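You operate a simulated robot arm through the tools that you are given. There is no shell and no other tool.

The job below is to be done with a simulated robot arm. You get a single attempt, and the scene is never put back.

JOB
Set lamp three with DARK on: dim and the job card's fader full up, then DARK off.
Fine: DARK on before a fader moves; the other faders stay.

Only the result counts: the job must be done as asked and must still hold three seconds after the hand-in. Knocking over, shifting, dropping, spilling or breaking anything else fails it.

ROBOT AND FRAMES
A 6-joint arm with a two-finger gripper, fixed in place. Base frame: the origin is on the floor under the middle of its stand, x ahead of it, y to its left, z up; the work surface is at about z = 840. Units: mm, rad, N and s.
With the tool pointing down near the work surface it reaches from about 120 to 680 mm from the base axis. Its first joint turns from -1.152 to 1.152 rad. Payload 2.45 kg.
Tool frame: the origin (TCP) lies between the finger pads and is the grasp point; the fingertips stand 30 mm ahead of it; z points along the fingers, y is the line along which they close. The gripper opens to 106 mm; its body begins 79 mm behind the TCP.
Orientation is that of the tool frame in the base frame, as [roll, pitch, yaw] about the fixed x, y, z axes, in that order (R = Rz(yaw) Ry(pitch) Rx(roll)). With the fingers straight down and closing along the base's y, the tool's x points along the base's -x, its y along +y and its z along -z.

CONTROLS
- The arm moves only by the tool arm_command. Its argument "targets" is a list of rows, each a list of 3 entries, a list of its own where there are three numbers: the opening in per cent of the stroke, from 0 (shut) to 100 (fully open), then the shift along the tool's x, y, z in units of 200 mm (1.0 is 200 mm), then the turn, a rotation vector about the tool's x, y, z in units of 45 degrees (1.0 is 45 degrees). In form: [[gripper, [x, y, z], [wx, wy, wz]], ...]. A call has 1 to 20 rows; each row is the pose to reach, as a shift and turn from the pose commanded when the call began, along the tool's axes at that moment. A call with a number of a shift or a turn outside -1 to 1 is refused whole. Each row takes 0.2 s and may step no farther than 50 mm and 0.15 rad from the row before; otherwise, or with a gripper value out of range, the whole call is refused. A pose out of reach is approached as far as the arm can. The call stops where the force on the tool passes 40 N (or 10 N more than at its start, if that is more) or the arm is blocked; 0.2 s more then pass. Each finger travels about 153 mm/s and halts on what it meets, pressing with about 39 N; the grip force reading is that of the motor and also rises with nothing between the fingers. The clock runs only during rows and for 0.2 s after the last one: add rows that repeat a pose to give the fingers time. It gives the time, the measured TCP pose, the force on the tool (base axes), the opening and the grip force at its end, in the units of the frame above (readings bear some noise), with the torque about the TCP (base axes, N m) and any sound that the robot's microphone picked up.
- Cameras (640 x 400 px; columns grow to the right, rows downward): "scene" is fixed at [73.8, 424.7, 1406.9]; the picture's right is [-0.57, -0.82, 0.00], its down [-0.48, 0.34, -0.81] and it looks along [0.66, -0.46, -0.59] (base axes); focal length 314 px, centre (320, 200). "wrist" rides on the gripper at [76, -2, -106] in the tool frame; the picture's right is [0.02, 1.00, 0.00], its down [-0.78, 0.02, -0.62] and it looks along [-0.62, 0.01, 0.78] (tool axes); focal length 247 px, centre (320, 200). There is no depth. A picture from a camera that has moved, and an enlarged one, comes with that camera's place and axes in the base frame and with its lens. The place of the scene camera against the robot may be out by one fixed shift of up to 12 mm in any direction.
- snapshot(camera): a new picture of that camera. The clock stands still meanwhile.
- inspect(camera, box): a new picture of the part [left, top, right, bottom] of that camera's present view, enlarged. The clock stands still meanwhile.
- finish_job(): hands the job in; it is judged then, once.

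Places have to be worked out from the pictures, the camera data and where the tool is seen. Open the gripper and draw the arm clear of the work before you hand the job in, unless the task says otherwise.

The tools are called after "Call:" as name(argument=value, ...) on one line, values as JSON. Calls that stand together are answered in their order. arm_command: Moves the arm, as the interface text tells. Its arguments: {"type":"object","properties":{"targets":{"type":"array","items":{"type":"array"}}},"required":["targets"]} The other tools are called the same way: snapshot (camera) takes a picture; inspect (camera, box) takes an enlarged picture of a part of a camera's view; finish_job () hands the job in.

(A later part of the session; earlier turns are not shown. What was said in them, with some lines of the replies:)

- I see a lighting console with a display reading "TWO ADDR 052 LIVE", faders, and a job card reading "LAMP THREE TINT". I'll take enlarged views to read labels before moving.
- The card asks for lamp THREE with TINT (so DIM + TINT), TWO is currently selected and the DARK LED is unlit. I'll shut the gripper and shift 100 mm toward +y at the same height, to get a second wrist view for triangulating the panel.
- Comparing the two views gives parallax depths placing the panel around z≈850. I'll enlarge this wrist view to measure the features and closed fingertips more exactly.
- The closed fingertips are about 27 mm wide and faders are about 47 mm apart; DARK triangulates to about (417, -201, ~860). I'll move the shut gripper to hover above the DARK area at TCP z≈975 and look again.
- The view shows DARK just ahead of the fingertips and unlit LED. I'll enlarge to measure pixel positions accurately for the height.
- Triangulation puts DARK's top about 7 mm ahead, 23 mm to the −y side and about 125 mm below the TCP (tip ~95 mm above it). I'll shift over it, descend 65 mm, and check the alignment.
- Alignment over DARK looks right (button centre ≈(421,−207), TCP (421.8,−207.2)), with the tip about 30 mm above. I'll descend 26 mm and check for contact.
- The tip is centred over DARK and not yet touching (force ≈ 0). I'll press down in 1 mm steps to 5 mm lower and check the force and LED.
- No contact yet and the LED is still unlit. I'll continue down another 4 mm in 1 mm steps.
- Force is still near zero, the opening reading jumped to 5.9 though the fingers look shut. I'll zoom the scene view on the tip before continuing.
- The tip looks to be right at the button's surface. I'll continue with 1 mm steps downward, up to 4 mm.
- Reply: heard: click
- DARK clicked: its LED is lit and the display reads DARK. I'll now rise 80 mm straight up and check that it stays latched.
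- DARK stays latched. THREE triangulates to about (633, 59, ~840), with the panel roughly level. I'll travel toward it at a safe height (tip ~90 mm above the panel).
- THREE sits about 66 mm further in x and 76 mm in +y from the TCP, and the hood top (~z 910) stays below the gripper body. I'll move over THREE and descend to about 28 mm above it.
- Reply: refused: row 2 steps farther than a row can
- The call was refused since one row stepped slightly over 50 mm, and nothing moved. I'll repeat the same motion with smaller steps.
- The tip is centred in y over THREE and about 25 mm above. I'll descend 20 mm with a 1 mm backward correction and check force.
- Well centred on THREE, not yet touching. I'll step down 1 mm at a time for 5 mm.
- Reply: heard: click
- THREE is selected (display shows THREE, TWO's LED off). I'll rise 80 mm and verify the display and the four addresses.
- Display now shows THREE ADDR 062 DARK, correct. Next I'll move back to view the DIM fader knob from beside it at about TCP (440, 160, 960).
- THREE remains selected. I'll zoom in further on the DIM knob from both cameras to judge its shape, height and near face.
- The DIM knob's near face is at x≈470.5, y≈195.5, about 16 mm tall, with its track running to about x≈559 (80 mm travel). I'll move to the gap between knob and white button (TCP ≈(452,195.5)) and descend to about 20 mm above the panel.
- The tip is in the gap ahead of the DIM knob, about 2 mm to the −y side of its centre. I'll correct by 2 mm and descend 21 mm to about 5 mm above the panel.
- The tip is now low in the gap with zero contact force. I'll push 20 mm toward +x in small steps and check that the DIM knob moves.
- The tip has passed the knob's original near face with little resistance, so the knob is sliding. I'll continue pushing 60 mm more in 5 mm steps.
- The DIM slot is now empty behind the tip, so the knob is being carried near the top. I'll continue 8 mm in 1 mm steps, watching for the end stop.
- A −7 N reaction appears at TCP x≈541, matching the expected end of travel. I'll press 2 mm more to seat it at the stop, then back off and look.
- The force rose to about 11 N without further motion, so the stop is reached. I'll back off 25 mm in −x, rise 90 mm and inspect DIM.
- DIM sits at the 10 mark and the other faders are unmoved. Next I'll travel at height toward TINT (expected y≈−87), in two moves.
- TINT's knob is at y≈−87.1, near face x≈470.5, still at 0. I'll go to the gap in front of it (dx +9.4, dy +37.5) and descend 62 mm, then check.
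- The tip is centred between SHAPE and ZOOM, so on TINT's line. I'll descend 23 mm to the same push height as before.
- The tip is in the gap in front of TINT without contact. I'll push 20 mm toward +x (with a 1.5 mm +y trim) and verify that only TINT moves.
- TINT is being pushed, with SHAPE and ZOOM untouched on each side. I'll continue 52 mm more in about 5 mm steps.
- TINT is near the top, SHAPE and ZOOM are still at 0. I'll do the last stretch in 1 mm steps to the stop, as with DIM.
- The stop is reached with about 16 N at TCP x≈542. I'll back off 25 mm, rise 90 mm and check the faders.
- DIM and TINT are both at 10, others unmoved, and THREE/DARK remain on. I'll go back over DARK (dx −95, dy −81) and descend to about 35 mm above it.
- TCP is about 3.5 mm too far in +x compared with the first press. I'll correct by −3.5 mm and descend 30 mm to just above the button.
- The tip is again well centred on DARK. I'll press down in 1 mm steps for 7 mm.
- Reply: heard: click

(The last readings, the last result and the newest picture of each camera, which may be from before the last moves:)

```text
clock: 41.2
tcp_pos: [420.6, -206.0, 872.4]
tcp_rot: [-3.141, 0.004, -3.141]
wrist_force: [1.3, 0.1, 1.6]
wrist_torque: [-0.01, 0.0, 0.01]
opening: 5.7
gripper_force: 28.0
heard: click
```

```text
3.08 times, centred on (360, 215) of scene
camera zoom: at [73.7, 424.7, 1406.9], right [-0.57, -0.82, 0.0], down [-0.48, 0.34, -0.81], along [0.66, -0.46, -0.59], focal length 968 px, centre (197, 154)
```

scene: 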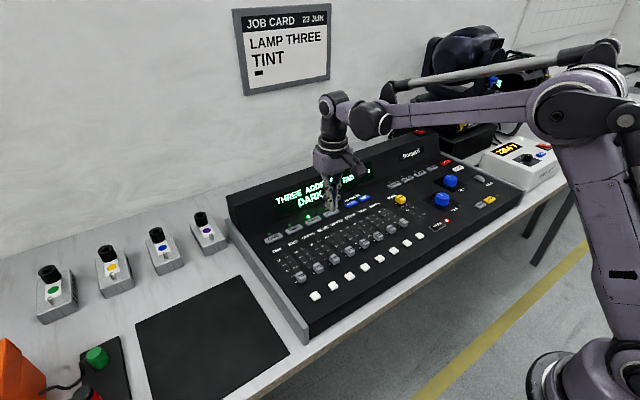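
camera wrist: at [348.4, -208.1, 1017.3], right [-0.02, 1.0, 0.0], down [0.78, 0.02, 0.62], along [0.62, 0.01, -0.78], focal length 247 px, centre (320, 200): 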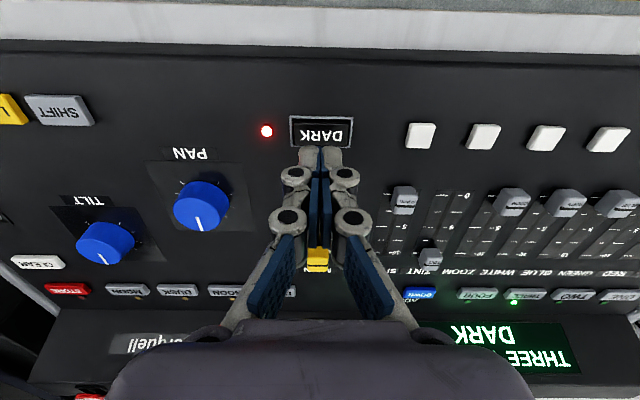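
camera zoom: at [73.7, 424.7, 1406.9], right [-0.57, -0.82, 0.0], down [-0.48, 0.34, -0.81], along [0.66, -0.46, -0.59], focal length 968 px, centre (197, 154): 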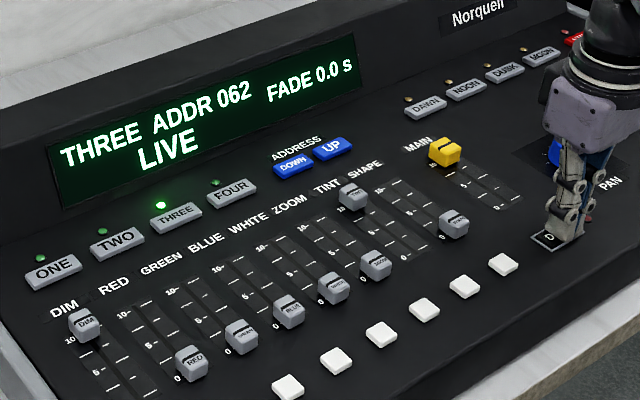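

DARK clicked off: the display reads LIVE with THREE still selected. I'll rise straight up 150 mm, opening the gripper once clear.

Call:
arm_command(targets=[[0, [0, 0, -0.05], [0, 0, 0]], [0, [0, 0, -0.25], [0, 0, 0]], [0, [0, 0, -0.5], [0, 0, 0]], [20, [0, 0, -0.75], [0, 0, 0]], [60, [0, 0, -0.95], [0, 0, 0]], [100, [0, 0, -0.95], [0, 0, 0]], [100, [0, 0, -0.95], [0, 0, 0]]])

Call:
snapshot(camera="scene")

Call:
inspect(camera="scene", box=[260, 150, 460, 280])

Call:
snapshot(camera="wrist")

```text
clock: 42.8
tcp_pos: [419.9, -204.0, 1061.8]
tcp_rot: [3.139, 0.003, -3.141]
wrist_force: [-1.2, 0.3, -0.3]
wrist_torque: [0.02, -0.01, 0.0]
opening: 106.2
gripper_force: 0.1
```

```text
taken
```

scene: 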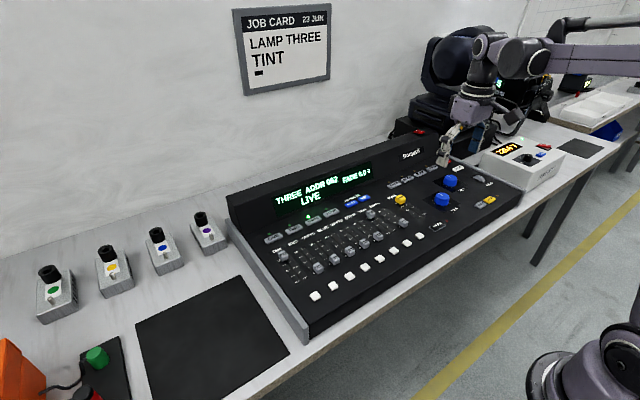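

```text
3.08 times, centred on (360, 215) of scene
camera zoom: at [73.8, 424.7, 1406.9], right [-0.57, -0.82, 0.0], down [-0.48, 0.34, -0.81], along [0.66, -0.46, -0.59], focal length 968 px, centre (197, 154)
```

zoom: 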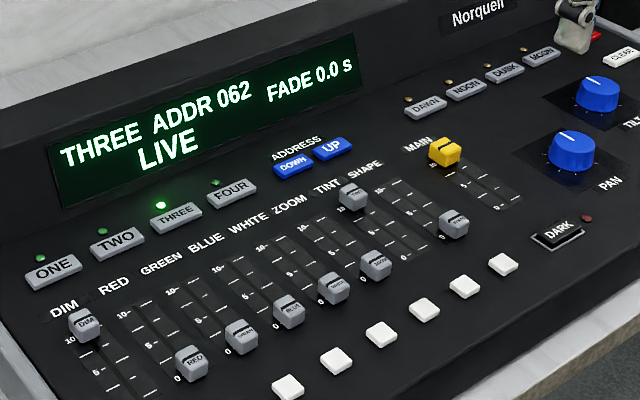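

```text
taken
camera wrist: at [344.2, -206.2, 1169.4], right [-0.02, 1.0, 0.0], down [0.78, 0.02, 0.62], along [0.62, 0.01, -0.78], focal length 247 px, centre (320, 200)
```

wrist: 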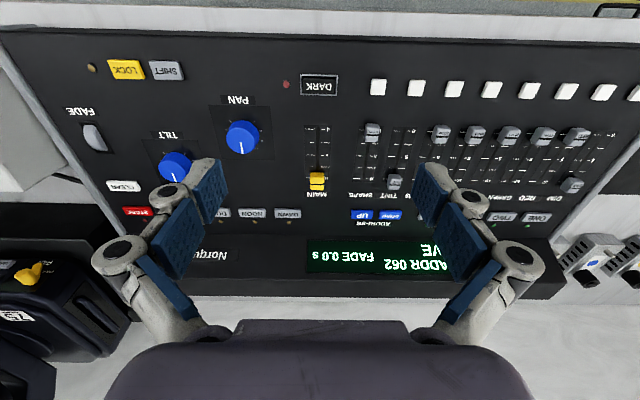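

The final views show DARK off (LED unlit, display LIVE), lamp THREE selected, DIM and TINT at 10, the rest at their original places, and the gripper open and clear. I'm handing the job in.

Call:
finish_job()

```text
The job is handed in.
```

I handed the job in with lamp three set. DIM and TINT, the fader named on the job card, are both full up, and DARK is off again.

- **DARK on first:** I pressed DARK before touching any fader. Its light came on and the display read DARK.
- **Lamp:** I then pressed THREE, and the display changed from TWO ADDR 052 to THREE ADDR 062.
- **Faders:** I pushed DIM and then TINT to their end stops, and both sit at the 10 mark. The other faders look unmoved: RED, GREEN, BLUE, WHITE, ZOOM and SHAPE at 0, MAIN at 10.
- **DARK off:** I pressed DARK once more. Its light went out and the display reads LIVE with THREE still selected.

In the final pictures nothing else on the bench looks disturbed. The gripper is open and the arm is raised clear of the console. The hand-in came back without a verdict, so I can't say how it was judged.
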